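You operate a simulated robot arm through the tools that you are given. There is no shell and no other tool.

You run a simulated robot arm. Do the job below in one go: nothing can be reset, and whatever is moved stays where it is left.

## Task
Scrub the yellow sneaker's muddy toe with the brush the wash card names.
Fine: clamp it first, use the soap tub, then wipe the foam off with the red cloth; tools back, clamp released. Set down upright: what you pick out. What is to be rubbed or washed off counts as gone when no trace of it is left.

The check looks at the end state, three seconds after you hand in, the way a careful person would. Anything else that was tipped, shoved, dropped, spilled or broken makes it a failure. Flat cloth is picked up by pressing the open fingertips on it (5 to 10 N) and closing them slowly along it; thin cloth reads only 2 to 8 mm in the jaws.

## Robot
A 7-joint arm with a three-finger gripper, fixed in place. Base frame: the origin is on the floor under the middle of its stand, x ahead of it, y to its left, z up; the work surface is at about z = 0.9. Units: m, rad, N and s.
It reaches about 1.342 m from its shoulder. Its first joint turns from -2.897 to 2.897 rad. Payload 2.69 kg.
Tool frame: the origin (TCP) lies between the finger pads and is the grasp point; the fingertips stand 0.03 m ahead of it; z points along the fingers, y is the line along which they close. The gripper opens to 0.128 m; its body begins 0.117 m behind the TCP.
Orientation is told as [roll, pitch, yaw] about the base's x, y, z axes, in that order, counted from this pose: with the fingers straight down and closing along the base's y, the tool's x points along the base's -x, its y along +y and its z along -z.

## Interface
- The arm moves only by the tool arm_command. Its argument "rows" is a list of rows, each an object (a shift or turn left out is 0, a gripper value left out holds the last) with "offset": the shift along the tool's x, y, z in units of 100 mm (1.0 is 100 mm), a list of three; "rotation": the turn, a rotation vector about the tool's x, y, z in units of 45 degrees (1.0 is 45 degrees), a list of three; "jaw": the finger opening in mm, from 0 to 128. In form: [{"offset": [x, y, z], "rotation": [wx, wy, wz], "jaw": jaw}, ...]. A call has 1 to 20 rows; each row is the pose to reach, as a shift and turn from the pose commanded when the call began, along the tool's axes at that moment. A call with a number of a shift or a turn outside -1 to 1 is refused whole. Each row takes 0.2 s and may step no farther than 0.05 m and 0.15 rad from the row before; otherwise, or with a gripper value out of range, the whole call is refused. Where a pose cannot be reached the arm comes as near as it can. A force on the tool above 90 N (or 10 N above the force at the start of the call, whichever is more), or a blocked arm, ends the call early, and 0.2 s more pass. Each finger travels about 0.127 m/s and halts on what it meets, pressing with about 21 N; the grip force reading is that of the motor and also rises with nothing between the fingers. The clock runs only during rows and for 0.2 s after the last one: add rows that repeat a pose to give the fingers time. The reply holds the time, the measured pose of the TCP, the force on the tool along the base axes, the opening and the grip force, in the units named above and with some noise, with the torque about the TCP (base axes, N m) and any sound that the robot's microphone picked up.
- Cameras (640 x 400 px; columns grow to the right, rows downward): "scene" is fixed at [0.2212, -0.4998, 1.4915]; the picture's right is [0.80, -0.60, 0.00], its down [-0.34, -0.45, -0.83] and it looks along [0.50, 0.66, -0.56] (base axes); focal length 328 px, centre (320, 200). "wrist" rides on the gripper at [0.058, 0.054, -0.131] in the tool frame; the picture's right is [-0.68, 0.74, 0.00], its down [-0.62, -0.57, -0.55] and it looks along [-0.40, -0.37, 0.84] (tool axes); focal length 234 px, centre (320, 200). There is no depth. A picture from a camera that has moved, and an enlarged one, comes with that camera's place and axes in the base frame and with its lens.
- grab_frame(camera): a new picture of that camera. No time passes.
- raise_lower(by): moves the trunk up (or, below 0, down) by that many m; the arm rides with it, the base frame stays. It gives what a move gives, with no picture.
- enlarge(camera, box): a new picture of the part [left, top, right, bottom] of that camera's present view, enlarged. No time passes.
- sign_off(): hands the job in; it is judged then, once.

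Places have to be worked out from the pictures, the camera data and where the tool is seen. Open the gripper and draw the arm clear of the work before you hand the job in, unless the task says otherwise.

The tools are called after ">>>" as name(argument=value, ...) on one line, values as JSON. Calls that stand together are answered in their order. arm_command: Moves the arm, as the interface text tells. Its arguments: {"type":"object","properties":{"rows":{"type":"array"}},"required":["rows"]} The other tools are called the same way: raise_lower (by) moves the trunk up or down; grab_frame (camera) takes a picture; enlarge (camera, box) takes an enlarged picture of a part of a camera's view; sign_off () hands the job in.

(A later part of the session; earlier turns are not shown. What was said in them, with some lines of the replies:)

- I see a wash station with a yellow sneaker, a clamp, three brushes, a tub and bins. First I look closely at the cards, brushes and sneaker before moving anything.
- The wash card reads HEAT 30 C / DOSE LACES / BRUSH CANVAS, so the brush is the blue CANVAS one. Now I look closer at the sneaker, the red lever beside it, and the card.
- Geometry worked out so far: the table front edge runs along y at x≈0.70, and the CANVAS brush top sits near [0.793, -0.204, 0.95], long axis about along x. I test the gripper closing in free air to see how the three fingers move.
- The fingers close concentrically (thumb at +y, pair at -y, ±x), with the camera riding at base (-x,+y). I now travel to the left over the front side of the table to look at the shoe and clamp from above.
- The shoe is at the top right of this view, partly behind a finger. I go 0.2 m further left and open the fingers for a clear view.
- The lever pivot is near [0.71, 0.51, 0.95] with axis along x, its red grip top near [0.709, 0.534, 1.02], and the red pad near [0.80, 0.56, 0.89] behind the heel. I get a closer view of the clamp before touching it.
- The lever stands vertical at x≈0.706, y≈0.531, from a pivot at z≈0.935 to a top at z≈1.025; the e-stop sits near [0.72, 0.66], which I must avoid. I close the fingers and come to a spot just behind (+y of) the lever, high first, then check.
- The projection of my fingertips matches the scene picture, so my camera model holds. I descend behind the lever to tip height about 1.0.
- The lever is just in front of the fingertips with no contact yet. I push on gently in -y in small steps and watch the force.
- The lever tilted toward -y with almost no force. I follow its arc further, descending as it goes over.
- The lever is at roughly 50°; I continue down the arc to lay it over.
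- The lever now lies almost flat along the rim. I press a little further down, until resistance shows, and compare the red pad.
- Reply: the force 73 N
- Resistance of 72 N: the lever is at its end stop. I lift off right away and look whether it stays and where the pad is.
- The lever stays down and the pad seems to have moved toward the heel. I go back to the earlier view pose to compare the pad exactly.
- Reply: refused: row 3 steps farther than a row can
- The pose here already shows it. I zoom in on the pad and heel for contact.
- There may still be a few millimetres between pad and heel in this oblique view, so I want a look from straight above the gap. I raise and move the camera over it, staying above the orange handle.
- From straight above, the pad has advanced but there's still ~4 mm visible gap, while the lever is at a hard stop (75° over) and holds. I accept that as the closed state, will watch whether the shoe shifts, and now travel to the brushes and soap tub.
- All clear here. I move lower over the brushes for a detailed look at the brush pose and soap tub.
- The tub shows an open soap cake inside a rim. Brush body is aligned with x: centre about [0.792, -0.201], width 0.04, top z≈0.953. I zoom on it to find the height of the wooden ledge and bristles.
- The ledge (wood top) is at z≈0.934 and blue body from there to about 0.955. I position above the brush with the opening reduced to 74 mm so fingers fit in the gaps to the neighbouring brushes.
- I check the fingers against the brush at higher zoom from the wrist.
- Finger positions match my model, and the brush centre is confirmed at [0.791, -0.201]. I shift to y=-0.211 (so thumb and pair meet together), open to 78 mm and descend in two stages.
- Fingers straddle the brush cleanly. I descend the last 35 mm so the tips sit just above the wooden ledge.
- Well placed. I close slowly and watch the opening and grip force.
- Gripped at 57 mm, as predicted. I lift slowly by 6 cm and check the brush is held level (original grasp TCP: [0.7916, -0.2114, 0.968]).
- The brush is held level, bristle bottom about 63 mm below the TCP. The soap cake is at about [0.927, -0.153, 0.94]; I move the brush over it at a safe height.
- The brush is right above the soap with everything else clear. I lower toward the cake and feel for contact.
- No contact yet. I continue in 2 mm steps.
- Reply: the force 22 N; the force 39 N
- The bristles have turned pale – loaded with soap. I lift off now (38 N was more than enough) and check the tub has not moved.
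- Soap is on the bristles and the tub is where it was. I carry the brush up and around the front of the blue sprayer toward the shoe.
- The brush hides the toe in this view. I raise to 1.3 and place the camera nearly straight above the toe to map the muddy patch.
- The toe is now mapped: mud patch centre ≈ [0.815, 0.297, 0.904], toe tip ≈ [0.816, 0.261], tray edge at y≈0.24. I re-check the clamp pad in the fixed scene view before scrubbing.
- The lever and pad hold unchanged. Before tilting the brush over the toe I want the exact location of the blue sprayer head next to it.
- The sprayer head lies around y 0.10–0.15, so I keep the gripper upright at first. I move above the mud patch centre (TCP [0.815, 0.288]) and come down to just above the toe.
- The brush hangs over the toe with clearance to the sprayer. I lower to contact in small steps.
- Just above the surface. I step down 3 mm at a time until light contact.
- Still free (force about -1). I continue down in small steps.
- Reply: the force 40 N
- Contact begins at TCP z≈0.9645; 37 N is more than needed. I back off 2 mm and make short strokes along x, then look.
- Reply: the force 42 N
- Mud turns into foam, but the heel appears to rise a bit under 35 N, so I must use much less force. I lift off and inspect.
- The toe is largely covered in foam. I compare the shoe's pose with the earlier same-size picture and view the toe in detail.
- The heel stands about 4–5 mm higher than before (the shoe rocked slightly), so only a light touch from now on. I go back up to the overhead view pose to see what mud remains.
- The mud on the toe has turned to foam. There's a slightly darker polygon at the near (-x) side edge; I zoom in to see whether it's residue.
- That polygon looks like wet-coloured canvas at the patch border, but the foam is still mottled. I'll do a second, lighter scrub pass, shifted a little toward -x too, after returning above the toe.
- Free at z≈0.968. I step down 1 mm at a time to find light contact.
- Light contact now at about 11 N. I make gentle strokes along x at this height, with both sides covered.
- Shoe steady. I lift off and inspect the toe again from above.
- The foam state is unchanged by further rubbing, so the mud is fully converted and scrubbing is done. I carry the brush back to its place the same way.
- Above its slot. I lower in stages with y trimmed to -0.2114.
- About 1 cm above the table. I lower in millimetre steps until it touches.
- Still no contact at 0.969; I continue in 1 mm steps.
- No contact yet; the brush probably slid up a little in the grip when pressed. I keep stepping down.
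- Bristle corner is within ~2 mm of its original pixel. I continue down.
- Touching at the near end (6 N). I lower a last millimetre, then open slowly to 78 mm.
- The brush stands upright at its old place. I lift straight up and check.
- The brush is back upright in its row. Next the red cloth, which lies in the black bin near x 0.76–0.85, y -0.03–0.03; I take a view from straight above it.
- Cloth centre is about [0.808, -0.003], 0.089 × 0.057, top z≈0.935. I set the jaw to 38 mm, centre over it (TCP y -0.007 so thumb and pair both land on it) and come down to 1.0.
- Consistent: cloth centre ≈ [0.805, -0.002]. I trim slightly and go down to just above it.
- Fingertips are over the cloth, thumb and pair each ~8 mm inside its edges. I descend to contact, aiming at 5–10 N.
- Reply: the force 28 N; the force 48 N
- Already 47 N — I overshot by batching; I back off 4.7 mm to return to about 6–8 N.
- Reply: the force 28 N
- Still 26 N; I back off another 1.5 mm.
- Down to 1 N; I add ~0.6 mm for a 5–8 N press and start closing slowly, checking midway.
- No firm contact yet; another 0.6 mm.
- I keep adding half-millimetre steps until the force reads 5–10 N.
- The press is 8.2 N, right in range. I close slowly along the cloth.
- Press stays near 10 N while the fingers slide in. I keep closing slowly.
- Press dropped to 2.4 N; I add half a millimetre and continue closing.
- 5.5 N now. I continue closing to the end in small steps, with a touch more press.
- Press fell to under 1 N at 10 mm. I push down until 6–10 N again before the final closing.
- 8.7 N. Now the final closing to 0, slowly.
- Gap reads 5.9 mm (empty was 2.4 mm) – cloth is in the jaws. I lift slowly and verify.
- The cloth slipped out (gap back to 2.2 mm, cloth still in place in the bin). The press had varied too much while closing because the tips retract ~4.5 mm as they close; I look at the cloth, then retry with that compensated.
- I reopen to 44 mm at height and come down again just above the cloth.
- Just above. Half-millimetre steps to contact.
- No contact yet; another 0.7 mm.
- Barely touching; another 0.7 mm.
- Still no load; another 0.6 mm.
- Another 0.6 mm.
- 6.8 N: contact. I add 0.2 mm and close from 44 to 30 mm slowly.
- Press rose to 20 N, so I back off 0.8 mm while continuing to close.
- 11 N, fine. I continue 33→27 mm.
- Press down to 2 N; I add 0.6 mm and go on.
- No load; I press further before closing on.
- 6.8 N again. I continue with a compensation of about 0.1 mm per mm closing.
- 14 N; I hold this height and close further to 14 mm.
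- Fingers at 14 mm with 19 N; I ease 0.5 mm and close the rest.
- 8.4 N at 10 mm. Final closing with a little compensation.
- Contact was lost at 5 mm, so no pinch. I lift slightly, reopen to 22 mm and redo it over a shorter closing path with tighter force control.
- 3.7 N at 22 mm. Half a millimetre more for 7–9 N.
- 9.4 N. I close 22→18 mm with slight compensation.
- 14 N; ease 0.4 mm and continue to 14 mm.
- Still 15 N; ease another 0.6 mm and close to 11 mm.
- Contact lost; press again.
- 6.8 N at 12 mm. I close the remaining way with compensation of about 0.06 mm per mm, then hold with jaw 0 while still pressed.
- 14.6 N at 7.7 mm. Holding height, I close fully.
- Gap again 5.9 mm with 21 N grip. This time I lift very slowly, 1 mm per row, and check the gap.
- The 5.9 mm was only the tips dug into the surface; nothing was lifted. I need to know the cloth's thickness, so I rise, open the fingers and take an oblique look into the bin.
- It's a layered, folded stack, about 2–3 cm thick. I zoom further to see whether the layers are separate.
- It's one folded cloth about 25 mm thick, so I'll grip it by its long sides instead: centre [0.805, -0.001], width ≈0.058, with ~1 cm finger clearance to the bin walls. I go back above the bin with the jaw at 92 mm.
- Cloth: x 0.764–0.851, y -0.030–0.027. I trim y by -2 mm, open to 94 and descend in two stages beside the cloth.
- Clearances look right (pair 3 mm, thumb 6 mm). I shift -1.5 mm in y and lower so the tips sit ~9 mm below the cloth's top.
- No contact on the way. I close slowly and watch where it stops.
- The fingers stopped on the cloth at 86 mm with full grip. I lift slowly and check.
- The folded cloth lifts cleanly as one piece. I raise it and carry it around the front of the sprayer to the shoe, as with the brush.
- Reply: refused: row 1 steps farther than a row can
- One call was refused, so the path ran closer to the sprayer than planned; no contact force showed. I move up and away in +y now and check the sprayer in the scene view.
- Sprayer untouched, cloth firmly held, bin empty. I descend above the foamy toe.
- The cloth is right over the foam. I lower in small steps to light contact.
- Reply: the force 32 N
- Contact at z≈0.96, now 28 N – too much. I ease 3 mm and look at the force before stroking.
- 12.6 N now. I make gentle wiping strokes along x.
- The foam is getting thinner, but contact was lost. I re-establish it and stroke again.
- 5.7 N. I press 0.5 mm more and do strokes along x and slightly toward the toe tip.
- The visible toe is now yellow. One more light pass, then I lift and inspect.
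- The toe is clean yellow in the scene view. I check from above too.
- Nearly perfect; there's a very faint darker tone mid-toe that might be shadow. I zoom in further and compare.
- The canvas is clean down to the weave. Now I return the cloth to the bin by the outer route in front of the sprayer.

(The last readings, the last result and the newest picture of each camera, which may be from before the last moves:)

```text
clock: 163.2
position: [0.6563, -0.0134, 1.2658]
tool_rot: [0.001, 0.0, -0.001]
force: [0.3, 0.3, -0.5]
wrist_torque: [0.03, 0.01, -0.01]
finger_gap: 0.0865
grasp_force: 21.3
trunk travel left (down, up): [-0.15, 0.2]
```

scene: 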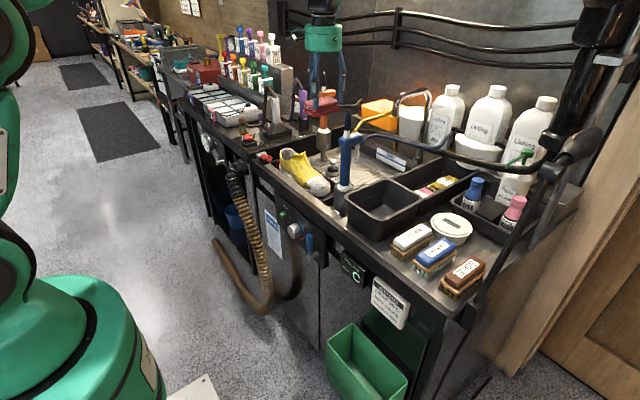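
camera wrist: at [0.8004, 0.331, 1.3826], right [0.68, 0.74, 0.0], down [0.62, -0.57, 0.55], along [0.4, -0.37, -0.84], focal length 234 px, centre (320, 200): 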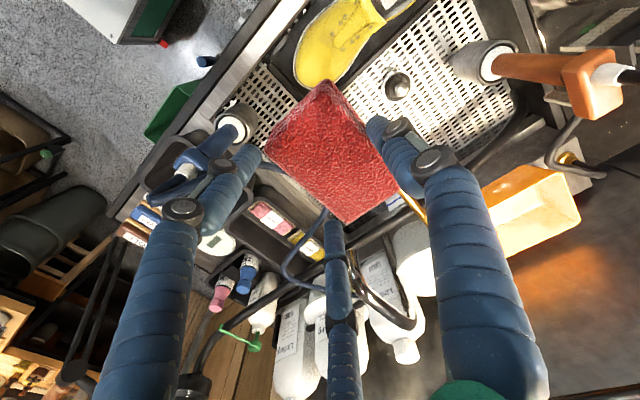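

Past the sprayer. I move over the bin centre and descend.

>>> arm_command(rows=[{"offset": [-0.4, 0, 0]}, {"offset": [-0.8, -0.02, 0.1]}, {"offset": [-1.0, -0.04, 0.3]}, {"offset": [-1.0, -0.04, 0.6]}])

>>> arm_command(rows=[{"offset": [-0.3, 0, 0.1]}, {"offset": [-0.49, 0, 0.4]}, {"offset": [-0.49, 0, 0.8]}, {"offset": [-0.49, 0, 1.0]}, {"offset": [-0.49, 0, 1.0]}])

>>> enlarge(camera="wrist", box=[200, 40, 440, 240])

>>> enlarge(camera="scene", box=[340, 120, 440, 240])

```text
clock: 164.2
position: [0.7569, -0.0142, 1.2044]
tool_rot: [0.001, 0.0, 0.001]
force: [0.2, 0.1, -0.1]
wrist_torque: [0.0, -0.02, 0.03]
finger_gap: 0.0866
grasp_force: 20.8
trunk travel left (down, up): [-0.15, 0.2]
```

```text
clock: 165.4
position: [0.8067, -0.0172, 1.1046]
tool_rot: [0.001, 0.0, 0.001]
force: [0.0, 0.5, -0.4]
wrist_torque: [-0.03, 0.01, 0.01]
finger_gap: 0.0863
grasp_force: 20.8
trunk travel left (down, up): [-0.15, 0.2]
```

```text
2.00 times, centred on (320, 140) of wrist
camera zoom: at [0.7488, 0.037, 1.2339], right [0.68, 0.74, 0.0], down [0.62, -0.57, 0.55], along [0.4, -0.37, -0.84], focal length 468 px, centre (320, 320)
```

zoom: 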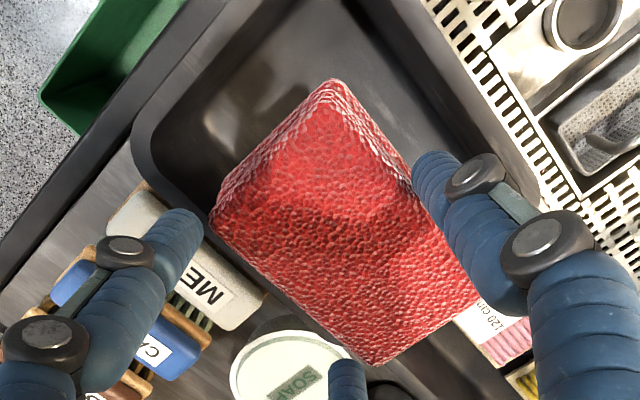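

```text
3.33 times, centred on (390, 180) of scene
camera zoom: at [0.2212, -0.4998, 1.4915], right [0.8, -0.6, 0.0], down [-0.34, -0.45, -0.83], along [0.5, 0.66, -0.56], focal length 1092 px, centre (87, 267)
```

zoom: 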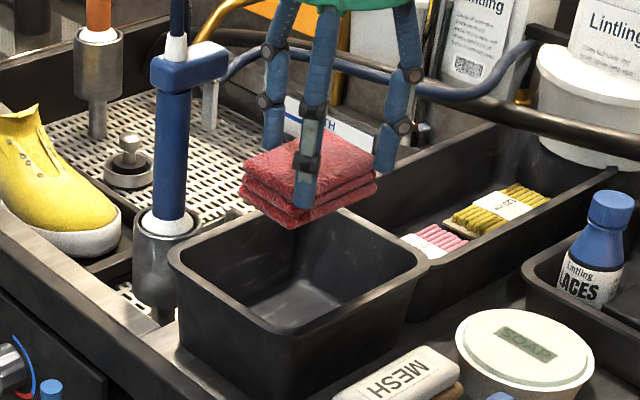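

Aligned over the bin. I lower into it, slowing near the floor.

>>> arm_command(rows=[{"offset": [0, 0, 0.3]}, {"offset": [0, 0, 0.6]}, {"offset": [0, 0, 0.9]}, {"offset": [0, 0, 1.0]}])

>>> arm_command(rows=[{"offset": [0, 0, 0.12]}, {"offset": [0, 0, 0.22]}, {"offset": [0, 0, 0.27]}])

>>> enlarge(camera="scene", box=[350, 150, 430, 240])

```text
clock: 166.4
position: [0.8043, -0.0158, 1.0049]
tool_rot: [0.0, -0.001, 0.0]
force: [0.8, 0.7, 0.0]
wrist_torque: [0.01, 0.0, 0.0]
finger_gap: 0.0865
grasp_force: 20.8
trunk travel left (down, up): [-0.15, 0.2]
```

```text
clock: 167.2
position: [0.8047, -0.0178, 0.978]
tool_rot: [0.0, 0.001, 0.001]
force: [0.8, -1.1, -0.5]
wrist_torque: [-0.02, 0.04, 0.04]
finger_gap: 0.0866
grasp_force: 21.0
trunk travel left (down, up): [-0.15, 0.2]
```

```text
4.44 times, centred on (390, 195) of scene
camera zoom: at [0.2212, -0.4998, 1.4915], right [0.8, -0.6, 0.0], down [-0.34, -0.45, -0.83], along [0.5, 0.66, -0.56], focal length 1456 px, centre (9, 222)
```

zoom: 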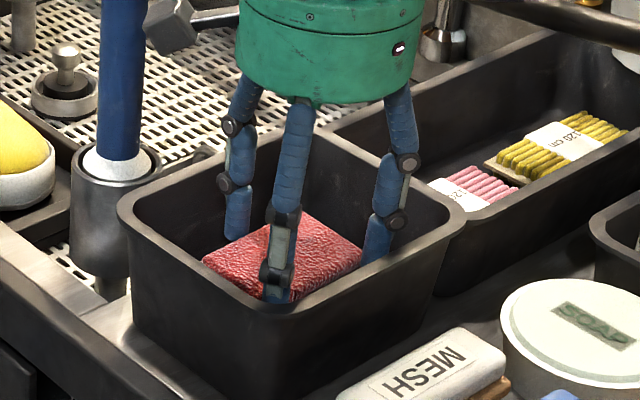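

In the bin, no contact yet at 0.978. I continue in 3 mm then 1.5 mm steps.

>>> arm_command(rows=[{"offset": [0, 0, 0.04]}, {"offset": [0, 0, 0.08]}, {"offset": [0, 0, 0.1]}])

>>> arm_command(rows=[{"offset": [0, 0, 0.015]}, {"offset": [0, 0, 0.03]}])

```text
clock: 168.0
position: [0.8068, -0.0168, 0.9679]
tool_rot: [-0.002, 0.001, 0.0]
force: [0.4, 0.3, 0.0]
wrist_torque: [-0.08, 0.01, -0.01]
finger_gap: 0.0862
grasp_force: 20.9
trunk travel left (down, up): [-0.15, 0.2]
```

```text
clock: 168.6
position: [0.8067, -0.0171, 0.9659]
tool_rot: [0.0, -0.002, 0.0]
force: [0.1, -0.5, 0.1]
wrist_torque: [-0.01, -0.03, 0.0]
finger_gap: 0.0863
grasp_force: 20.6
trunk travel left (down, up): [-0.15, 0.2]
```

>>> arm_command(rows=[{"offset": [0, 0, 0.015]}, {"offset": [0, 0, 0.025]}])

>>> arm_command(rows=[{"offset": [0, 0, 0.01]}, {"offset": [0, 0, 0.02]}])

```text
clock: 169.2
position: [0.8068, -0.0175, 0.963]
tool_rot: [0.001, 0.001, 0.0]
force: [-1.2, 0.0, 3.4]
wrist_torque: [-0.09, -0.02, -0.03]
finger_gap: 0.0862
grasp_force: 21.0
trunk travel left (down, up): [-0.15, 0.2]
```

```text
clock: 169.8
position: [0.8065, -0.0161, 0.9606]
tool_rot: [-0.002, -0.002, 0.001]
force: [3.8, -2.4, 13.6]
wrist_torque: [-0.4, -0.1, 0.01]
finger_gap: 0.0866
grasp_force: 20.5
trunk travel left (down, up): [-0.15, 0.2]
```

The cloth rests on the bin floor (13.6 N). I open slowly to 94 mm.

>>> arm_command(rows=[{"offset": [0, 0, -0.01], "jaw": 86}, {"offset": [0, 0, -0.01], "jaw": 88}, {"offset": [0, 0, -0.01], "jaw": 90}, {"offset": [0, 0, -0.01], "jaw": 92}, {"offset": [0, 0, -0.01], "jaw": 94}, {"offset": [0, 0, -0.01], "jaw": 94}])

>>> enlarge(camera="wrist", box=[200, 40, 440, 240])

```text
clock: 171.2
position: [0.8059, -0.0174, 0.961]
tool_rot: [0.001, 0.001, -0.001]
force: [0.0, 0.0, -0.2]
wrist_torque: [-0.01, 0.0, 0.01]
finger_gap: 0.094
grasp_force: 0.2
trunk travel left (down, up): [-0.15, 0.2]
```

```text
2.00 times, centred on (320, 140) of wrist
camera zoom: at [0.7476, 0.0376, 1.0908], right [0.68, 0.74, 0.0], down [0.62, -0.57, 0.55], along [0.4, -0.37, -0.84], focal length 468 px, centre (320, 320)
```

zoom: 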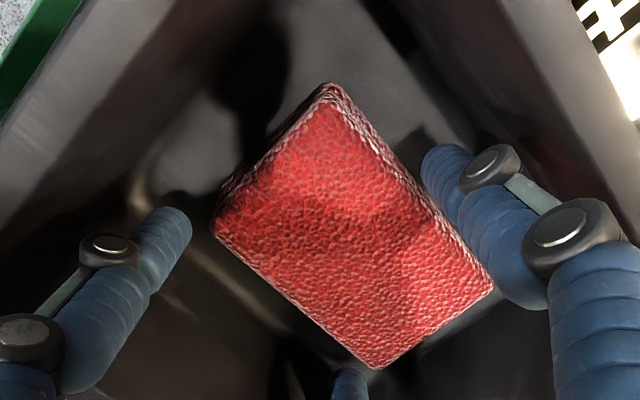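

Cloth released and lying flat in the bin as before. I lift straight out.

>>> arm_command(rows=[{"offset": [0, 0, -0.1]}, {"offset": [0, 0, -0.3]}, {"offset": [0, 0, -0.7]}, {"offset": [0, 0, -1.0]}])

>>> arm_command(rows=[{"offset": [0, 0, -0.4]}, {"offset": [0.1, 0, -0.8]}, {"offset": [0.5, 0, -1.0]}, {"offset": [0.9, 0, -1.0]}])

>>> grab_frame(camera="scene")

>>> enlarge(camera="scene", box=[340, 160, 440, 250])

```text
clock: 172.2
position: [0.8026, -0.0187, 1.063]
tool_rot: [0.0, 0.001, 0.001]
force: [-0.7, -0.1, -0.4]
wrist_torque: [-0.01, 0.04, 0.0]
finger_gap: 0.0939
grasp_force: 0.1
trunk travel left (down, up): [-0.15, 0.2]
```

```text
clock: 173.2
position: [0.7113, -0.0183, 1.1632]
tool_rot: [-0.001, -0.002, -0.001]
force: [0.0, 0.5, 0.1]
wrist_torque: [-0.04, 0.0, -0.04]
finger_gap: 0.094
grasp_force: 0.1
trunk travel left (down, up): [-0.15, 0.2]
```

```text
taken
```

scene: 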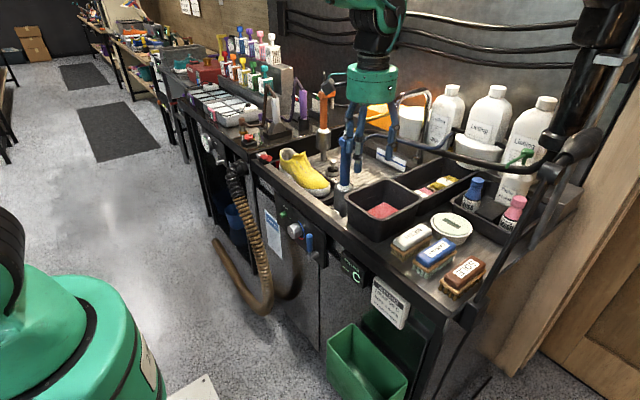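

```text
4.44 times, centred on (390, 205) of scene
camera zoom: at [0.2212, -0.4998, 1.4915], right [0.8, -0.6, 0.0], down [-0.34, -0.45, -0.83], along [0.5, 0.66, -0.56], focal length 1456 px, centre (9, 178)
```

zoom: 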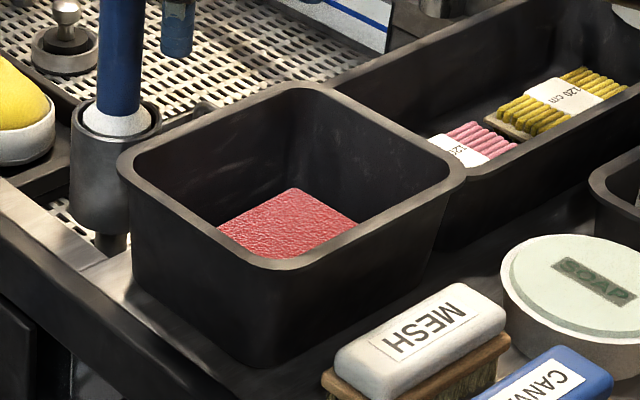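

Cloth is back in its bin exactly as it was. Last: release the clamp by raising the lever. I travel to the lever with fingers closed, staying in front of the sprayer.

>>> arm_command(rows=[{"offset": [0.3, 0.1, -0.2], "jaw": 0}, {"offset": [0.5, 0.5, -0.3]}, {"offset": [0.5, 0.9, -0.3]}, {"offset": [0.5, 1.0, -0.3]}])

>>> arm_command(rows=[{"offset": [0, 0.4, 0]}, {"offset": [0, 0.8, 0]}, {"offset": [0, 1.0, 0]}])

>>> arm_command(rows=[{"offset": [0, 0.4, 0]}, {"offset": [0, 0.8, 0]}, {"offset": [0, 1.0, 0]}])

>>> arm_command(rows=[{"offset": [-0.1, 0.4, 0]}, {"offset": [-0.3, 0.8, 0.2]}, {"offset": [-0.46, 0.9, 0.4]}, {"offset": [-0.46, 0.9, 0.5]}])

>>> grab_frame(camera="wrist")

>>> enlarge(camera="scene", box=[250, 110, 320, 170])

```text
clock: 174.2
position: [0.6663, 0.0826, 1.1927]
tool_rot: [0.0, 0.001, 0.0]
force: [0.3, 0.8, -0.6]
wrist_torque: [-0.04, 0.05, 0.0]
finger_gap: 0.0024
grasp_force: 21.2
trunk travel left (down, up): [-0.15, 0.2]
```

```text
clock: 175.0
position: [0.6641, 0.182, 1.1923]
tool_rot: [0.0, 0.0, -0.001]
force: [0.1, 0.7, 0.3]
wrist_torque: [0.01, 0.01, 0.02]
finger_gap: 0.0023
grasp_force: 20.9
trunk travel left (down, up): [-0.15, 0.2]
```

```text
clock: 175.8
position: [0.6626, 0.284, 1.1889]
tool_rot: [0.001, 0.001, 0.001]
force: [0.4, 0.8, 0.0]
wrist_torque: [-0.01, -0.01, 0.0]
finger_gap: 0.002
grasp_force: 21.3
trunk travel left (down, up): [-0.15, 0.2]
```

```text
clock: 176.8
position: [0.7144, 0.3726, 1.1413]
tool_rot: [0.0, 0.001, 0.0]
force: [0.5, -0.7, -0.4]
wrist_torque: [0.02, 0.07, 0.01]
finger_gap: 0.0024
grasp_force: 21.1
trunk travel left (down, up): [-0.15, 0.2]
```

```text
taken
camera wrist: at [0.6567, 0.4277, 1.2721], right [0.68, 0.74, 0.0], down [0.62, -0.57, 0.55], along [0.4, -0.37, -0.84], focal length 234 px, centre (320, 200)
```

wrist: 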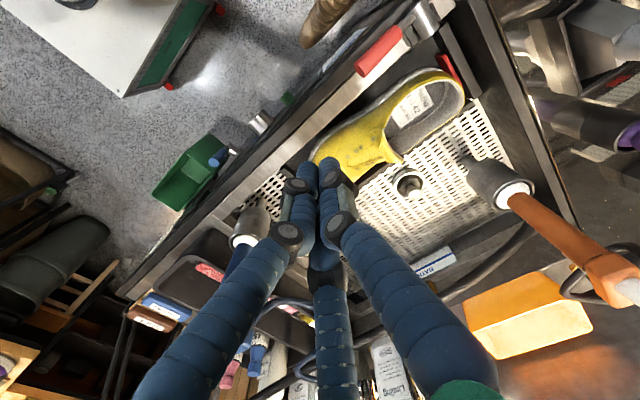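

```text
6.67 times, centred on (285, 140) of scene
camera zoom: at [0.2212, -0.4998, 1.4915], right [0.8, -0.6, 0.0], down [-0.34, -0.45, -0.83], along [0.5, 0.66, -0.56], focal length 2184 px, centre (553, 600)
```

zoom: 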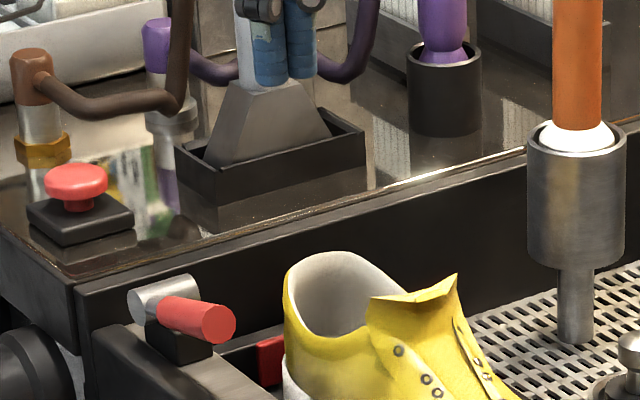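

Handle end confirmed at [0.706, 0.449, 0.957]. To hook under it I tilt the gripper 35° so the fingertips point down and toward +y.

>>> arm_command(rows=[{"rotation": [-0.16, 0, 0]}, {"rotation": [-0.32, 0, 0]}, {"rotation": [-0.48, 0, 0]}, {"rotation": [-0.64, 0, 0]}, {"rotation": [-0.778, 0, 0]}, {"rotation": [-0.778, 0, 0]}])

>>> grab_frame(camera="wrist")

>>> grab_frame(camera="scene")

```text
clock: 178.2
position: [0.7126, 0.3712, 1.1415]
tool_rot: [0.613, 0.0, -0.001]
force: [-0.2, 0.0, -0.7]
wrist_torque: [0.03, 0.0, 0.02]
finger_gap: 0.0023
grasp_force: 20.9
trunk travel left (down, up): [-0.15, 0.2]
```

```text
taken
camera wrist: at [0.6543, 0.3411, 1.278], right [0.68, 0.6, 0.42], down [0.62, -0.78, 0.12], along [0.4, 0.18, -0.9], focal length 234 px, centre (320, 200)
```

wrist: 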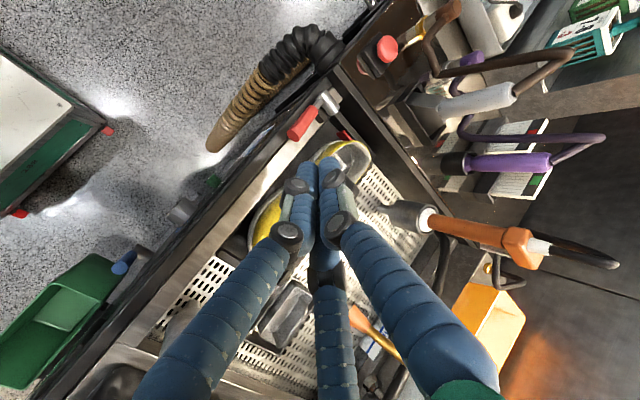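

```text
taken
```

scene: 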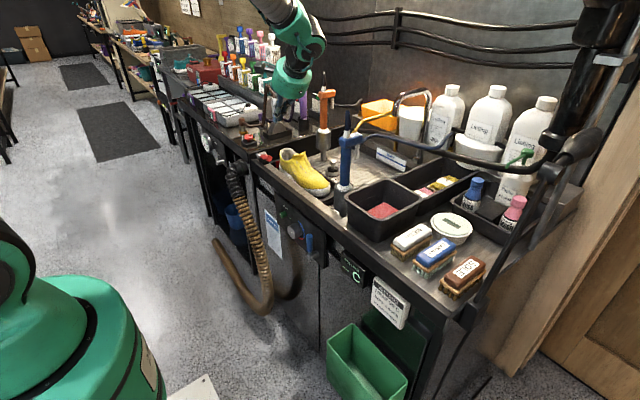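

Tilt is right (tool z now points +y/down). I descend in front of the handle end, keeping to its -y side.

>>> arm_command(rows=[{"offset": [0.03, -0.13, 0.4]}, {"offset": [0.056, -0.262, 0.793]}, {"offset": [0.056, -0.262, 0.793]}])

>>> arm_command(rows=[{"offset": [0, -0.244, 0.348]}, {"offset": [0, -0.488, 0.696]}, {"offset": [0, -0.488, 0.696]}])

>>> enlarge(camera="scene", box=[250, 110, 320, 190])

>>> enlarge(camera="wrist", box=[240, 60, 400, 220])

```text
clock: 179.0
position: [0.7063, 0.397, 1.0606]
tool_rot: [0.611, 0.001, 0.0]
force: [-0.1, -0.1, -0.8]
wrist_torque: [0.02, 0.01, -0.02]
finger_gap: 0.0022
grasp_force: 21.1
trunk travel left (down, up): [-0.15, 0.2]
```

```text
clock: 179.8
position: [0.7089, 0.397, 0.9766]
tool_rot: [0.611, -0.001, 0.0]
force: [0.0, 0.5, -0.2]
wrist_torque: [0.02, 0.05, 0.02]
finger_gap: 0.0023
grasp_force: 20.7
trunk travel left (down, up): [-0.15, 0.2]
```

```text
5.00 times, centred on (285, 150) of scene
camera zoom: at [0.2212, -0.4998, 1.4915], right [0.8, -0.6, 0.0], down [-0.34, -0.45, -0.83], along [0.5, 0.66, -0.56], focal length 1638 px, centre (495, 450)
```

zoom: 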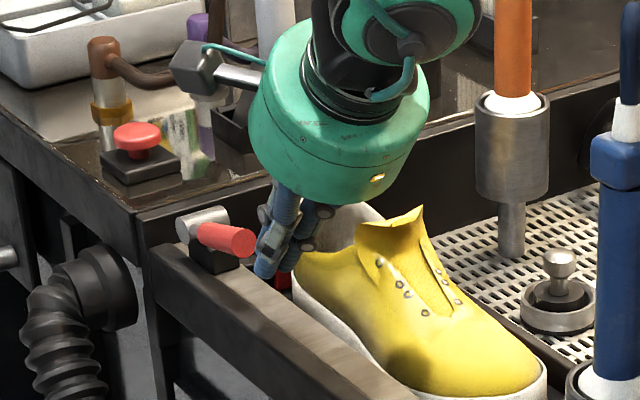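

```text
2.50 times, centred on (320, 140) of wrist
camera zoom: at [0.6507, 0.3667, 1.1143], right [0.68, 0.6, 0.42], down [0.62, -0.78, 0.12], along [0.4, 0.18, -0.9], focal length 585 px, centre (320, 350)
```

zoom: 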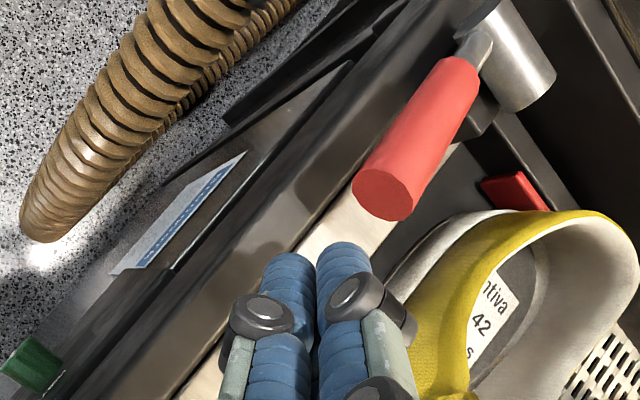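

Well aligned with the handle end. I lower another 26 mm so the thumb gets below the handle's end, watching for contact with the rim.

>>> arm_command(rows=[{"offset": [0, -0.06, 0.085]}, {"offset": [0, -0.11, 0.155]}, {"offset": [0, -0.138, 0.197]}])

>>> enlarge(camera="scene", box=[260, 120, 310, 180])

>>> enlarge(camera="wrist", box=[240, 60, 400, 220])

```text
clock: 180.6
position: [0.7078, 0.3958, 0.952]
tool_rot: [0.609, 0.001, 0.0]
force: [0.2, 0.3, 0.8]
wrist_torque: [0.03, 0.0, -0.02]
finger_gap: 0.0025
grasp_force: 21.1
trunk travel left (down, up): [-0.15, 0.2]
```

```text
6.67 times, centred on (285, 150) of scene
camera zoom: at [0.2212, -0.4998, 1.4915], right [0.8, -0.6, 0.0], down [-0.34, -0.45, -0.83], along [0.5, 0.66, -0.56], focal length 2184 px, centre (553, 533)
```

zoom: 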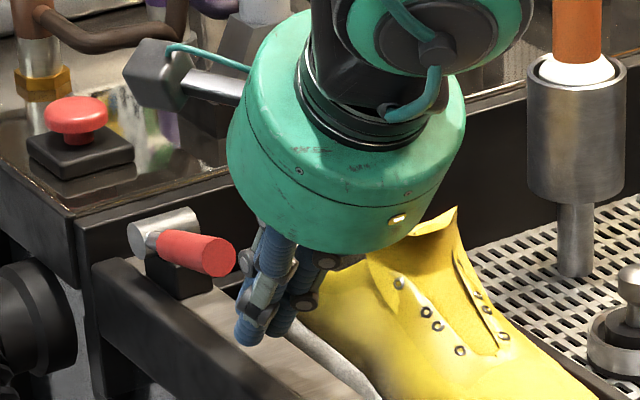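

```text
2.50 times, centred on (320, 140) of wrist
camera zoom: at [0.6494, 0.3663, 1.0904], right [0.68, 0.6, 0.42], down [0.62, -0.78, 0.13], along [0.4, 0.18, -0.9], focal length 585 px, centre (320, 350)
```

zoom: 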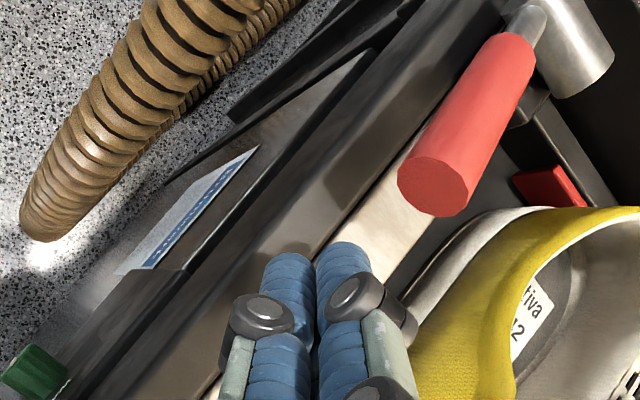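

Thumb tip is ~2.5 cm below and in front of the handle's end, aligned in x. I advance in +y toward contact.

>>> arm_command(rows=[{"offset": [0, 0.082, 0.057]}, {"offset": [0, 0.147, 0.103]}, {"offset": [0, 0.18, 0.126]}])

>>> enlarge(camera="scene", box=[260, 120, 310, 180])

>>> enlarge(camera="wrist", box=[240, 60, 400, 220])

```text
clock: 181.4
position: [0.7065, 0.4183, 0.952]
tool_rot: [0.609, 0.0, -0.002]
force: [-0.1, -0.3, 0.0]
wrist_torque: [0.11, 0.0, 0.03]
finger_gap: 0.0023
grasp_force: 21.8
trunk travel left (down, up): [-0.15, 0.2]
```

```text
6.67 times, centred on (285, 150) of scene
camera zoom: at [0.2212, -0.4998, 1.4915], right [0.8, -0.6, 0.0], down [-0.34, -0.45, -0.83], along [0.5, 0.66, -0.56], focal length 2184 px, centre (553, 533)
```

zoom: 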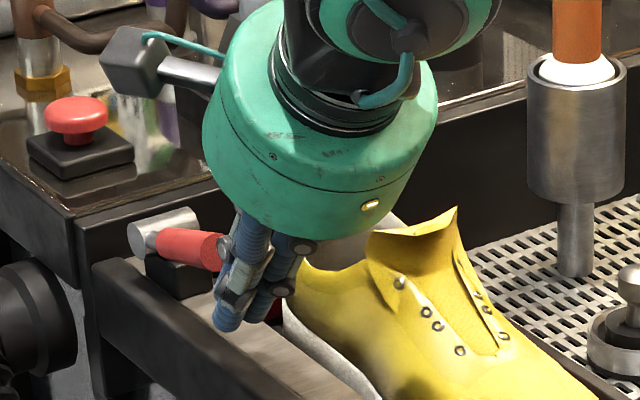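

```text
2.50 times, centred on (320, 140) of wrist
camera zoom: at [0.6484, 0.3876, 1.0898], right [0.68, 0.6, 0.42], down [0.62, -0.78, 0.12], along [0.4, 0.18, -0.9], focal length 585 px, centre (320, 350)
```

zoom: 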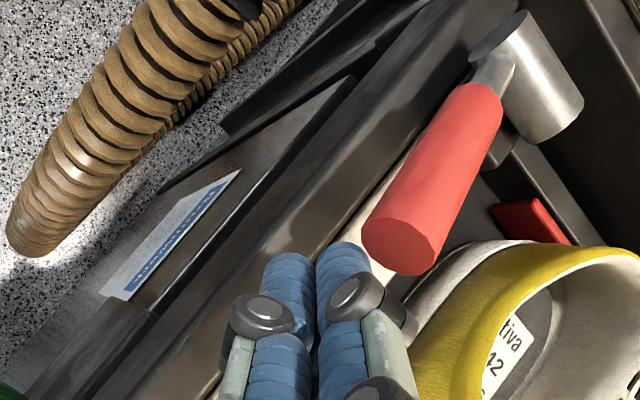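

Nearly touching. I nudge along tool +y (up and toward the lever) in small steps and watch the lever.

>>> arm_command(rows=[{"offset": [0, 0.03, 0]}, {"offset": [0, 0.06, 0]}, {"offset": [0, 0.09, 0]}])

>>> enlarge(camera="scene", box=[260, 120, 310, 180])

>>> enlarge(camera="wrist", box=[240, 60, 400, 220])

```text
clock: 182.2
position: [0.7051, 0.4262, 0.9575]
tool_rot: [0.611, 0.0, 0.001]
force: [-0.5, -2.2, 0.0]
wrist_torque: [0.02, 0.02, 0.01]
finger_gap: 0.0024
grasp_force: 20.7
trunk travel left (down, up): [-0.15, 0.2]
```

```text
6.67 times, centred on (285, 150) of scene
camera zoom: at [0.2212, -0.4998, 1.4915], right [0.8, -0.6, 0.0], down [-0.34, -0.45, -0.83], along [0.5, 0.66, -0.56], focal length 2184 px, centre (553, 533)
```

zoom: 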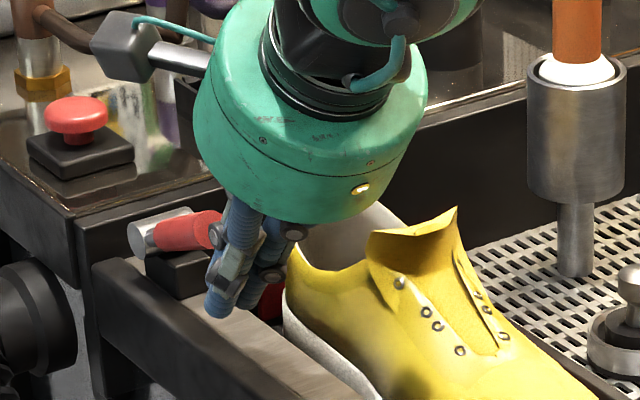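

```text
2.50 times, centred on (320, 140) of wrist
camera zoom: at [0.6485, 0.3955, 1.0947], right [0.68, 0.6, 0.42], down [0.62, -0.78, 0.12], along [0.4, 0.18, -0.9], focal length 585 px, centre (320, 350)
```

zoom: 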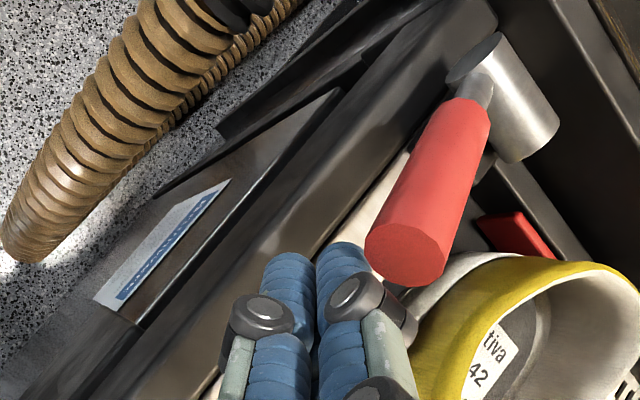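

The lever is rising with only 2 N. I follow its arc upward and toward +y.

>>> arm_command(rows=[{"offset": [0, 0.07, -0.048]}, {"offset": [0, 0.155, -0.099]}, {"offset": [0, 0.248, -0.144]}, {"offset": [0, 0.343, -0.175]}])

>>> enlarge(camera="scene", box=[260, 120, 310, 180])

>>> enlarge(camera="wrist", box=[240, 60, 400, 220])

```text
clock: 183.2
position: [0.7069, 0.4427, 0.9907]
tool_rot: [0.609, -0.001, 0.0]
force: [0.0, 0.5, 0.3]
wrist_torque: [0.01, 0.03, -0.03]
finger_gap: 0.0023
grasp_force: 20.9
trunk travel left (down, up): [-0.15, 0.2]
```

```text
6.67 times, centred on (285, 150) of scene
camera zoom: at [0.2212, -0.4998, 1.4915], right [0.8, -0.6, 0.0], down [-0.34, -0.45, -0.83], along [0.5, 0.66, -0.56], focal length 2184 px, centre (553, 533)
```

zoom: 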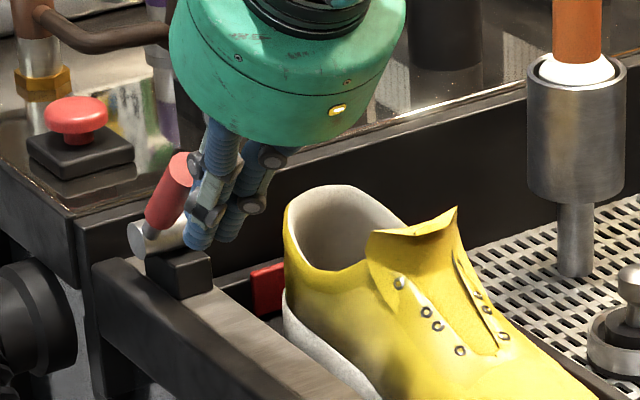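

```text
2.50 times, centred on (320, 140) of wrist
camera zoom: at [0.6484, 0.4119, 1.1285], right [0.68, 0.6, 0.42], down [0.62, -0.78, 0.12], along [0.4, 0.18, -0.9], focal length 585 px, centre (320, 350)
```

zoom: 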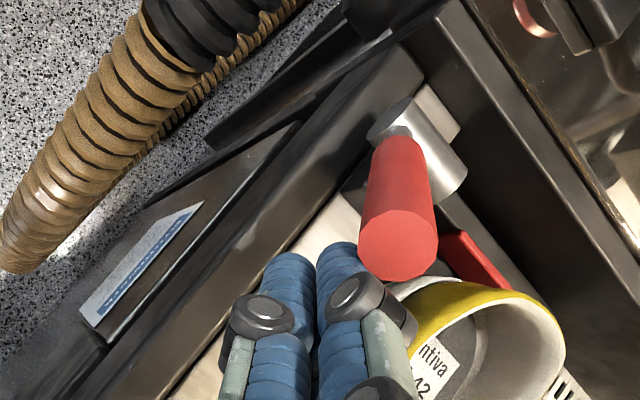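

Lever is at roughly 60°. I now push horizontally in +y to bring it upright.

>>> arm_command(rows=[{"offset": [0, 0.123, 0.086]}, {"offset": [0, 0.246, 0.172]}, {"offset": [0, 0.344, 0.241]}])

>>> enlarge(camera="scene", box=[260, 120, 310, 180])

>>> enlarge(camera="wrist", box=[240, 60, 400, 220])

```text
clock: 184.0
position: [0.7057, 0.4857, 0.9895]
tool_rot: [0.609, 0.002, 0.0]
force: [0.7, 0.5, 0.6]
wrist_torque: [-0.01, 0.03, 0.0]
finger_gap: 0.0021
grasp_force: 20.9
trunk travel left (down, up): [-0.15, 0.2]
```

```text
6.67 times, centred on (285, 150) of scene
camera zoom: at [0.2212, -0.4998, 1.4915], right [0.8, -0.6, 0.0], down [-0.34, -0.45, -0.83], along [0.5, 0.66, -0.56], focal length 2184 px, centre (553, 533)
```

zoom: 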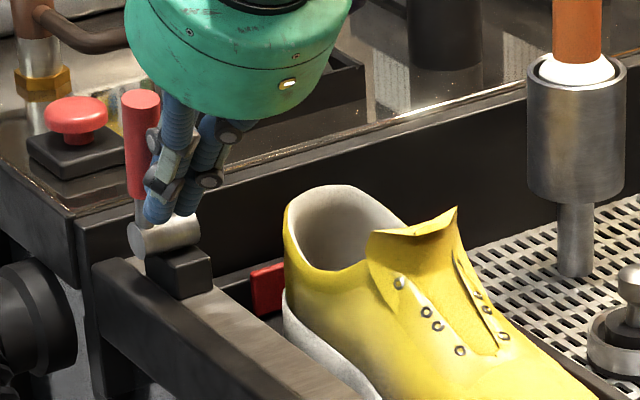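

```text
2.50 times, centred on (320, 140) of wrist
camera zoom: at [0.6478, 0.4554, 1.1269], right [0.68, 0.6, 0.42], down [0.62, -0.78, 0.12], along [0.4, 0.18, -0.9], focal length 585 px, centre (320, 350)
```

zoom: 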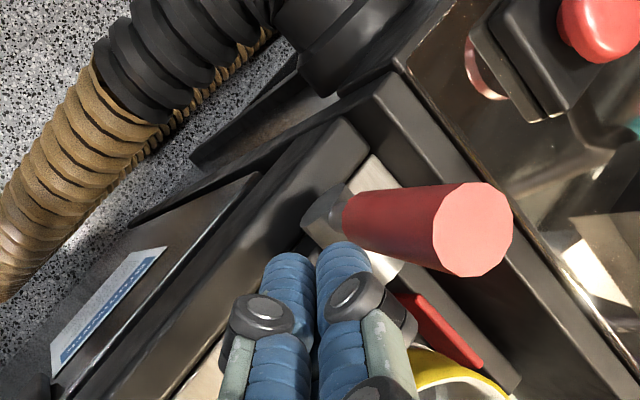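

The lever is about 7° short of its original vertical. I push ~6 mm further, gently.

>>> arm_command(rows=[{"offset": [0, 0.025, 0.017]}, {"offset": [0, 0.045, 0.031]}])

>>> enlarge(camera="scene", box=[260, 120, 310, 180])

```text
clock: 184.6
position: [0.7068, 0.4916, 0.9907]
tool_rot: [0.612, 0.0, 0.001]
force: [-0.5, -0.2, 0.1]
wrist_torque: [-0.01, -0.01, 0.0]
finger_gap: 0.0022
grasp_force: 21.2
trunk travel left (down, up): [-0.15, 0.2]
```

```text
6.67 times, centred on (285, 150) of scene
camera zoom: at [0.2212, -0.4998, 1.4915], right [0.8, -0.6, 0.0], down [-0.34, -0.45, -0.83], along [0.5, 0.66, -0.56], focal length 2184 px, centre (553, 533)
```

zoom: 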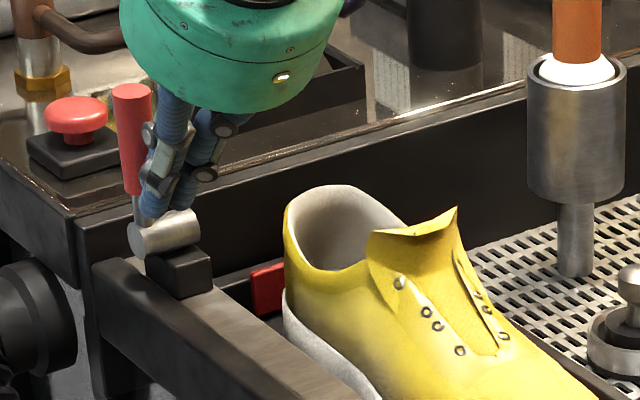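

Top is at (132,91), original about (129,89). One more gentle 2 mm.

>>> arm_command(rows=[{"offset": [0, 0.01, 0.007]}, {"offset": [0, 0.018, 0.013]}])

>>> enlarge(camera="scene", box=[255, 120, 305, 170])

```text
clock: 185.2
position: [0.7057, 0.4928, 0.9895]
tool_rot: [0.611, -0.001, 0.001]
force: [0.7, -2.1, 1.0]
wrist_torque: [-0.03, 0.01, -0.02]
finger_gap: 0.0024
grasp_force: 20.9
trunk travel left (down, up): [-0.15, 0.2]
```

```text
8.00 times, centred on (280, 145) of scene
camera zoom: at [0.2212, -0.4998, 1.4915], right [0.8, -0.6, 0.0], down [-0.34, -0.45, -0.83], along [0.5, 0.66, -0.56], focal length 2622 px, centre (640, 640)
```

zoom: 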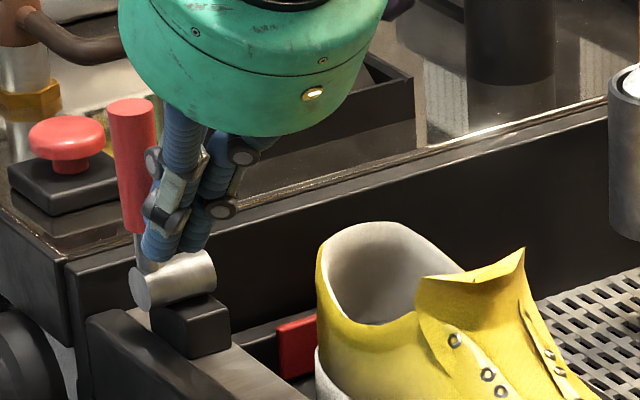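

The lever top (131,105) and pad edge match the original picture, and the heel is back at its original height: clamp released. I back off in -y, then rise and untilt.

>>> arm_command(rows=[{"offset": [0, -0.1, -0.07]}, {"offset": [0, -0.3, -0.21]}, {"offset": [0, -0.2, -0.5]}, {"offset": [0, 0.0, -0.85]}])

>>> arm_command(rows=[{"offset": [0, 0.1, -0.3]}, {"offset": [0, 0.3, -0.6]}, {"offset": [0, 0.5, -0.9]}])

>>> enlarge(camera="scene", box=[255, 120, 305, 170])

```text
clock: 186.2
position: [0.7079, 0.4472, 1.0606]
tool_rot: [0.611, -0.001, 0.001]
force: [-0.4, -0.5, 0.0]
wrist_torque: [0.05, 0.02, 0.02]
finger_gap: 0.0024
grasp_force: 21.3
trunk travel left (down, up): [-0.15, 0.2]
```

```text
clock: 187.0
position: [0.7052, 0.4333, 1.1648]
tool_rot: [0.613, 0.002, 0.001]
force: [-0.4, -0.5, -0.4]
wrist_torque: [0.0, -0.05, -0.02]
finger_gap: 0.0023
grasp_force: 20.7
trunk travel left (down, up): [-0.15, 0.2]
```

```text
8.00 times, centred on (280, 145) of scene
camera zoom: at [0.2212, -0.4998, 1.4915], right [0.8, -0.6, 0.0], down [-0.34, -0.45, -0.83], along [0.5, 0.66, -0.56], focal length 2622 px, centre (640, 640)
```

zoom: 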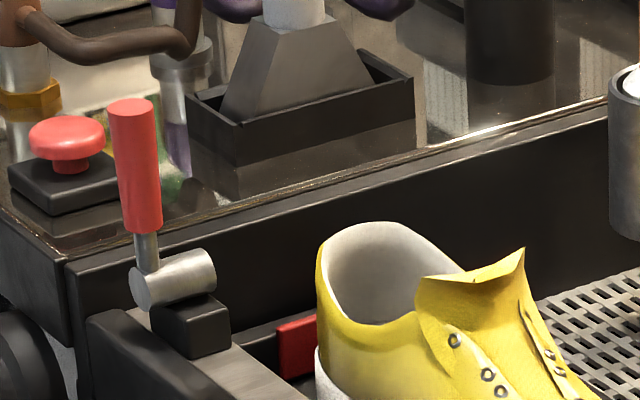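

Lever, pad and shoe look exactly as at the start. I untilt the gripper, open it and retreat clear of the work.

>>> arm_command(rows=[{"rotation": [0.16, 0, 0]}, {"rotation": [0.32, 0, 0]}, {"rotation": [0.48, 0, 0]}, {"rotation": [0.64, 0, 0]}, {"rotation": [0.778, 0, 0]}, {"rotation": [0.778, 0, 0]}])

>>> arm_command(rows=[{"offset": [0.3, -0.2, -0.3]}, {"offset": [0.6, -0.5, -0.5]}, {"offset": [0.8, -0.8, -0.8]}, {"offset": [1.0, -1.0, -1.0]}])

>>> arm_command(rows=[{"offset": [0.2, -0.4, 0], "jaw": 128}, {"offset": [0.4, -0.8, 0]}, {"offset": [0.6, -1.0, 0]}])

>>> arm_command(rows=[{"offset": [0, -0.4, 0]}, {"offset": [0, -0.8, 0]}, {"offset": [0, -1.0, 0]}])

>>> grab_frame(camera="scene")

>>> grab_frame(camera="wrist")

```text
clock: 188.4
position: [0.7058, 0.4348, 1.1609]
tool_rot: [-0.002, 0.001, 0.0]
force: [0.0, -0.3, -0.6]
wrist_torque: [0.0, 0.0, 0.02]
finger_gap: 0.0024
grasp_force: 20.8
trunk travel left (down, up): [-0.15, 0.2]
```

```text
clock: 189.4
position: [0.6119, 0.3309, 1.2643]
tool_rot: [0.0, 0.0, 0.0]
force: [0.9, -0.6, 0.4]
wrist_torque: [-0.01, 0.03, -0.03]
finger_gap: 0.0025
grasp_force: 21.0
trunk travel left (down, up): [-0.15, 0.2]
```

```text
clock: 190.2
position: [0.5449, 0.2316, 1.2628]
tool_rot: [-0.001, 0.001, 0.0]
force: [0.3, -0.5, 0.3]
wrist_torque: [0.03, 0.02, 0.01]
finger_gap: 0.128
grasp_force: 0.0
trunk travel left (down, up): [-0.15, 0.2]
```

```text
clock: 191.0
position: [0.5466, 0.1339, 1.2652]
tool_rot: [0.001, 0.0, 0.001]
force: [-0.4, 0.9, 0.5]
wrist_torque: [0.06, 0.0, -0.02]
finger_gap: 0.1279
grasp_force: 0.0
trunk travel left (down, up): [-0.15, 0.2]
```

```text
taken
```

scene: 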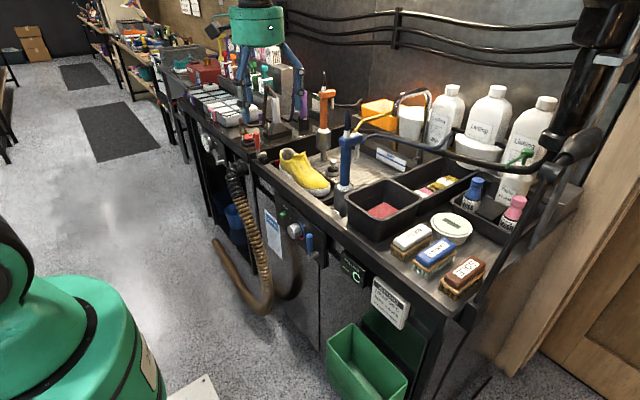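

```text
taken
camera wrist: at [0.4889, 0.1884, 1.3946], right [0.68, 0.74, 0.0], down [0.62, -0.57, 0.55], along [0.4, -0.37, -0.84], focal length 234 px, centre (320, 200)
```

wrist: 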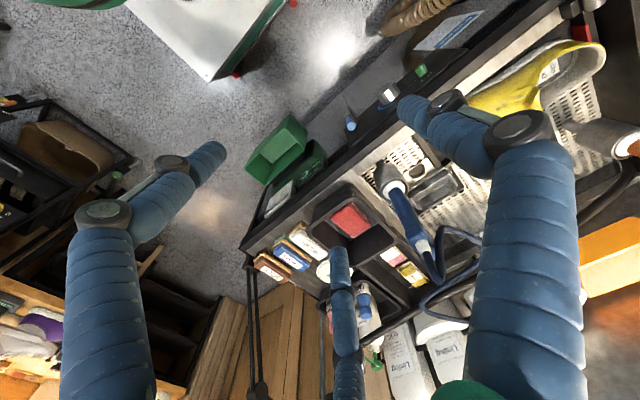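

The arm is clear and the gripper open. Final check of the shoe, brushes, soap, cloth and sprayer against the first pictures.

>>> enlarge(camera="scene", box=[262, 115, 342, 215])

>>> enlarge(camera="scene", box=[340, 160, 540, 330])

>>> enlarge(camera="scene", box=[260, 80, 420, 220])

>>> enlarge(camera="scene", box=[298, 170, 338, 200])

>>> enlarge(camera="scene", box=[380, 200, 500, 310])

```text
4.00 times, centred on (302, 165) of scene
camera zoom: at [0.2212, -0.4998, 1.4915], right [0.8, -0.6, 0.0], down [-0.34, -0.45, -0.83], along [0.5, 0.66, -0.56], focal length 1311 px, centre (392, 340)
```

zoom: 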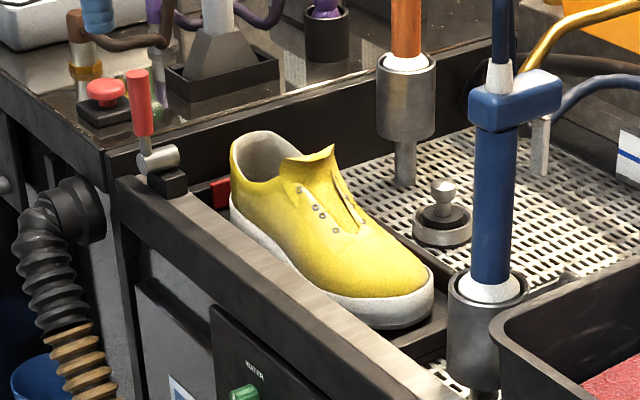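

```text
2.35 times, centred on (440, 245) of scene
camera zoom: at [0.2212, -0.4998, 1.4915], right [0.8, -0.6, 0.0], down [-0.34, -0.45, -0.83], along [0.5, 0.66, -0.56], focal length 771 px, centre (38, 94)
```

zoom: 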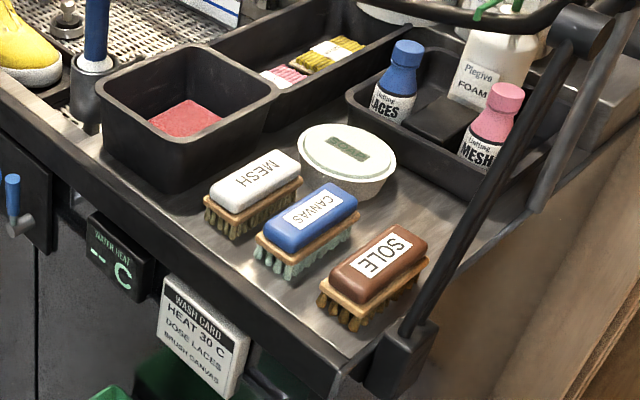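

```text
2.86 times, centred on (340, 150) of scene
camera zoom: at [0.2212, -0.4998, 1.4915], right [0.8, -0.6, 0.0], down [-0.34, -0.45, -0.83], along [0.5, 0.66, -0.56], focal length 936 px, centre (263, 343)
```

zoom: 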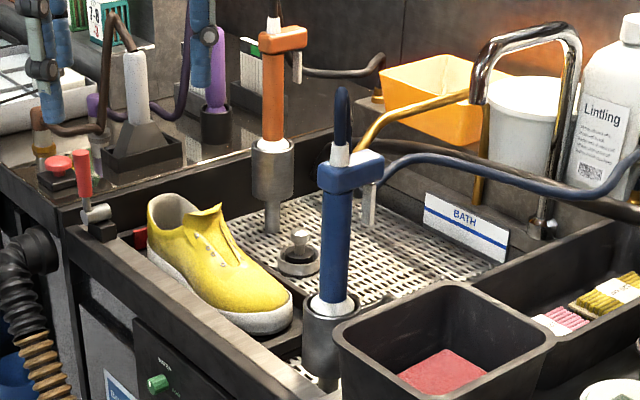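

```text
13.33 times, centred on (318, 185) of scene
camera zoom: at [0.2212, -0.4998, 1.4915], right [0.8, -0.6, 0.0], down [-0.34, -0.45, -0.83], along [0.5, 0.66, -0.56], focal length 4369 px, centre (347, 400)
```

zoom: 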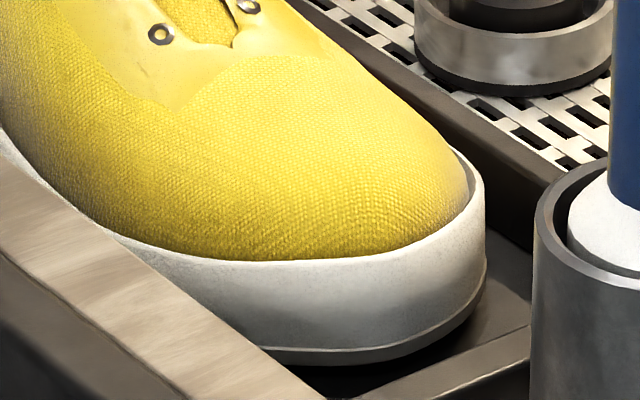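

```text
3.64 times, centred on (440, 255) of scene
camera zoom: at [0.2212, -0.4998, 1.4915], right [0.8, -0.6, 0.0], down [-0.34, -0.45, -0.83], along [0.5, 0.66, -0.56], focal length 1192 px, centre (-116, 0)
```

zoom: 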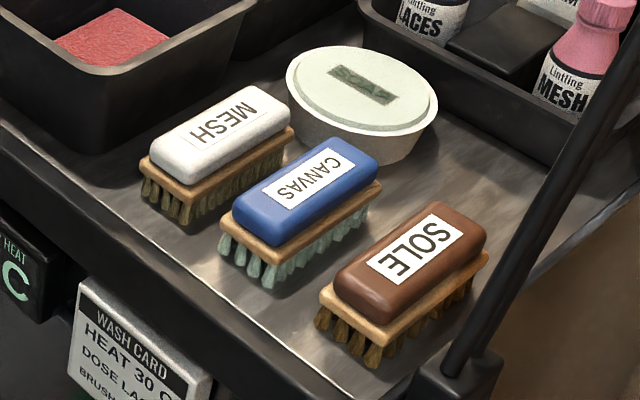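

The toe is clean, and the CANVAS brush stands upright in its place. The cloth is back in its bin, and the soap tub and sprayer haven't moved. The clamp is released, the gripper is open and the arm is clear, so I hand in.

>>> sign_off()

```text
The job is handed in.
```

The yellow sneaker's toe is clean: I scrubbed the mud off with the CANVAS brush, the one the wash card names, and wiped the foam away with the red cloth. In the last pictures the toe shows plain yellow canvas with no mud or foam left. I don't have the result of the check, only that the job was handed in.

- **Clamp:** I clamped the shoe before scrubbing. With the lever at its stop, a gap of about 4 mm still showed between the pad and the heel, and the heel rose 4 to 5 mm when I first scrubbed too hard. I used light pressure after that. The clamp is now released, with the lever upright and the pad and shoe back as they were at the start.
- **Brush:** It is back in its place between the other two, upright, within a few millimetres of where it stood. The bristles still have soap on them.
- **Soap:** I loaded the brush from the soap tub, which has not moved.
- **Cloth:** It is a folded cloth about 25 mm thick. The press-and-pinch pickup did not lift it, so I gripped it by its long sides. It lies in its bin as before.
- **Surroundings:** One refused move made me carry the cloth closer to the blue sprayer than planned. I felt no contact, and the sprayer looks unmoved.

The gripper is open and the arm is clear of the work.
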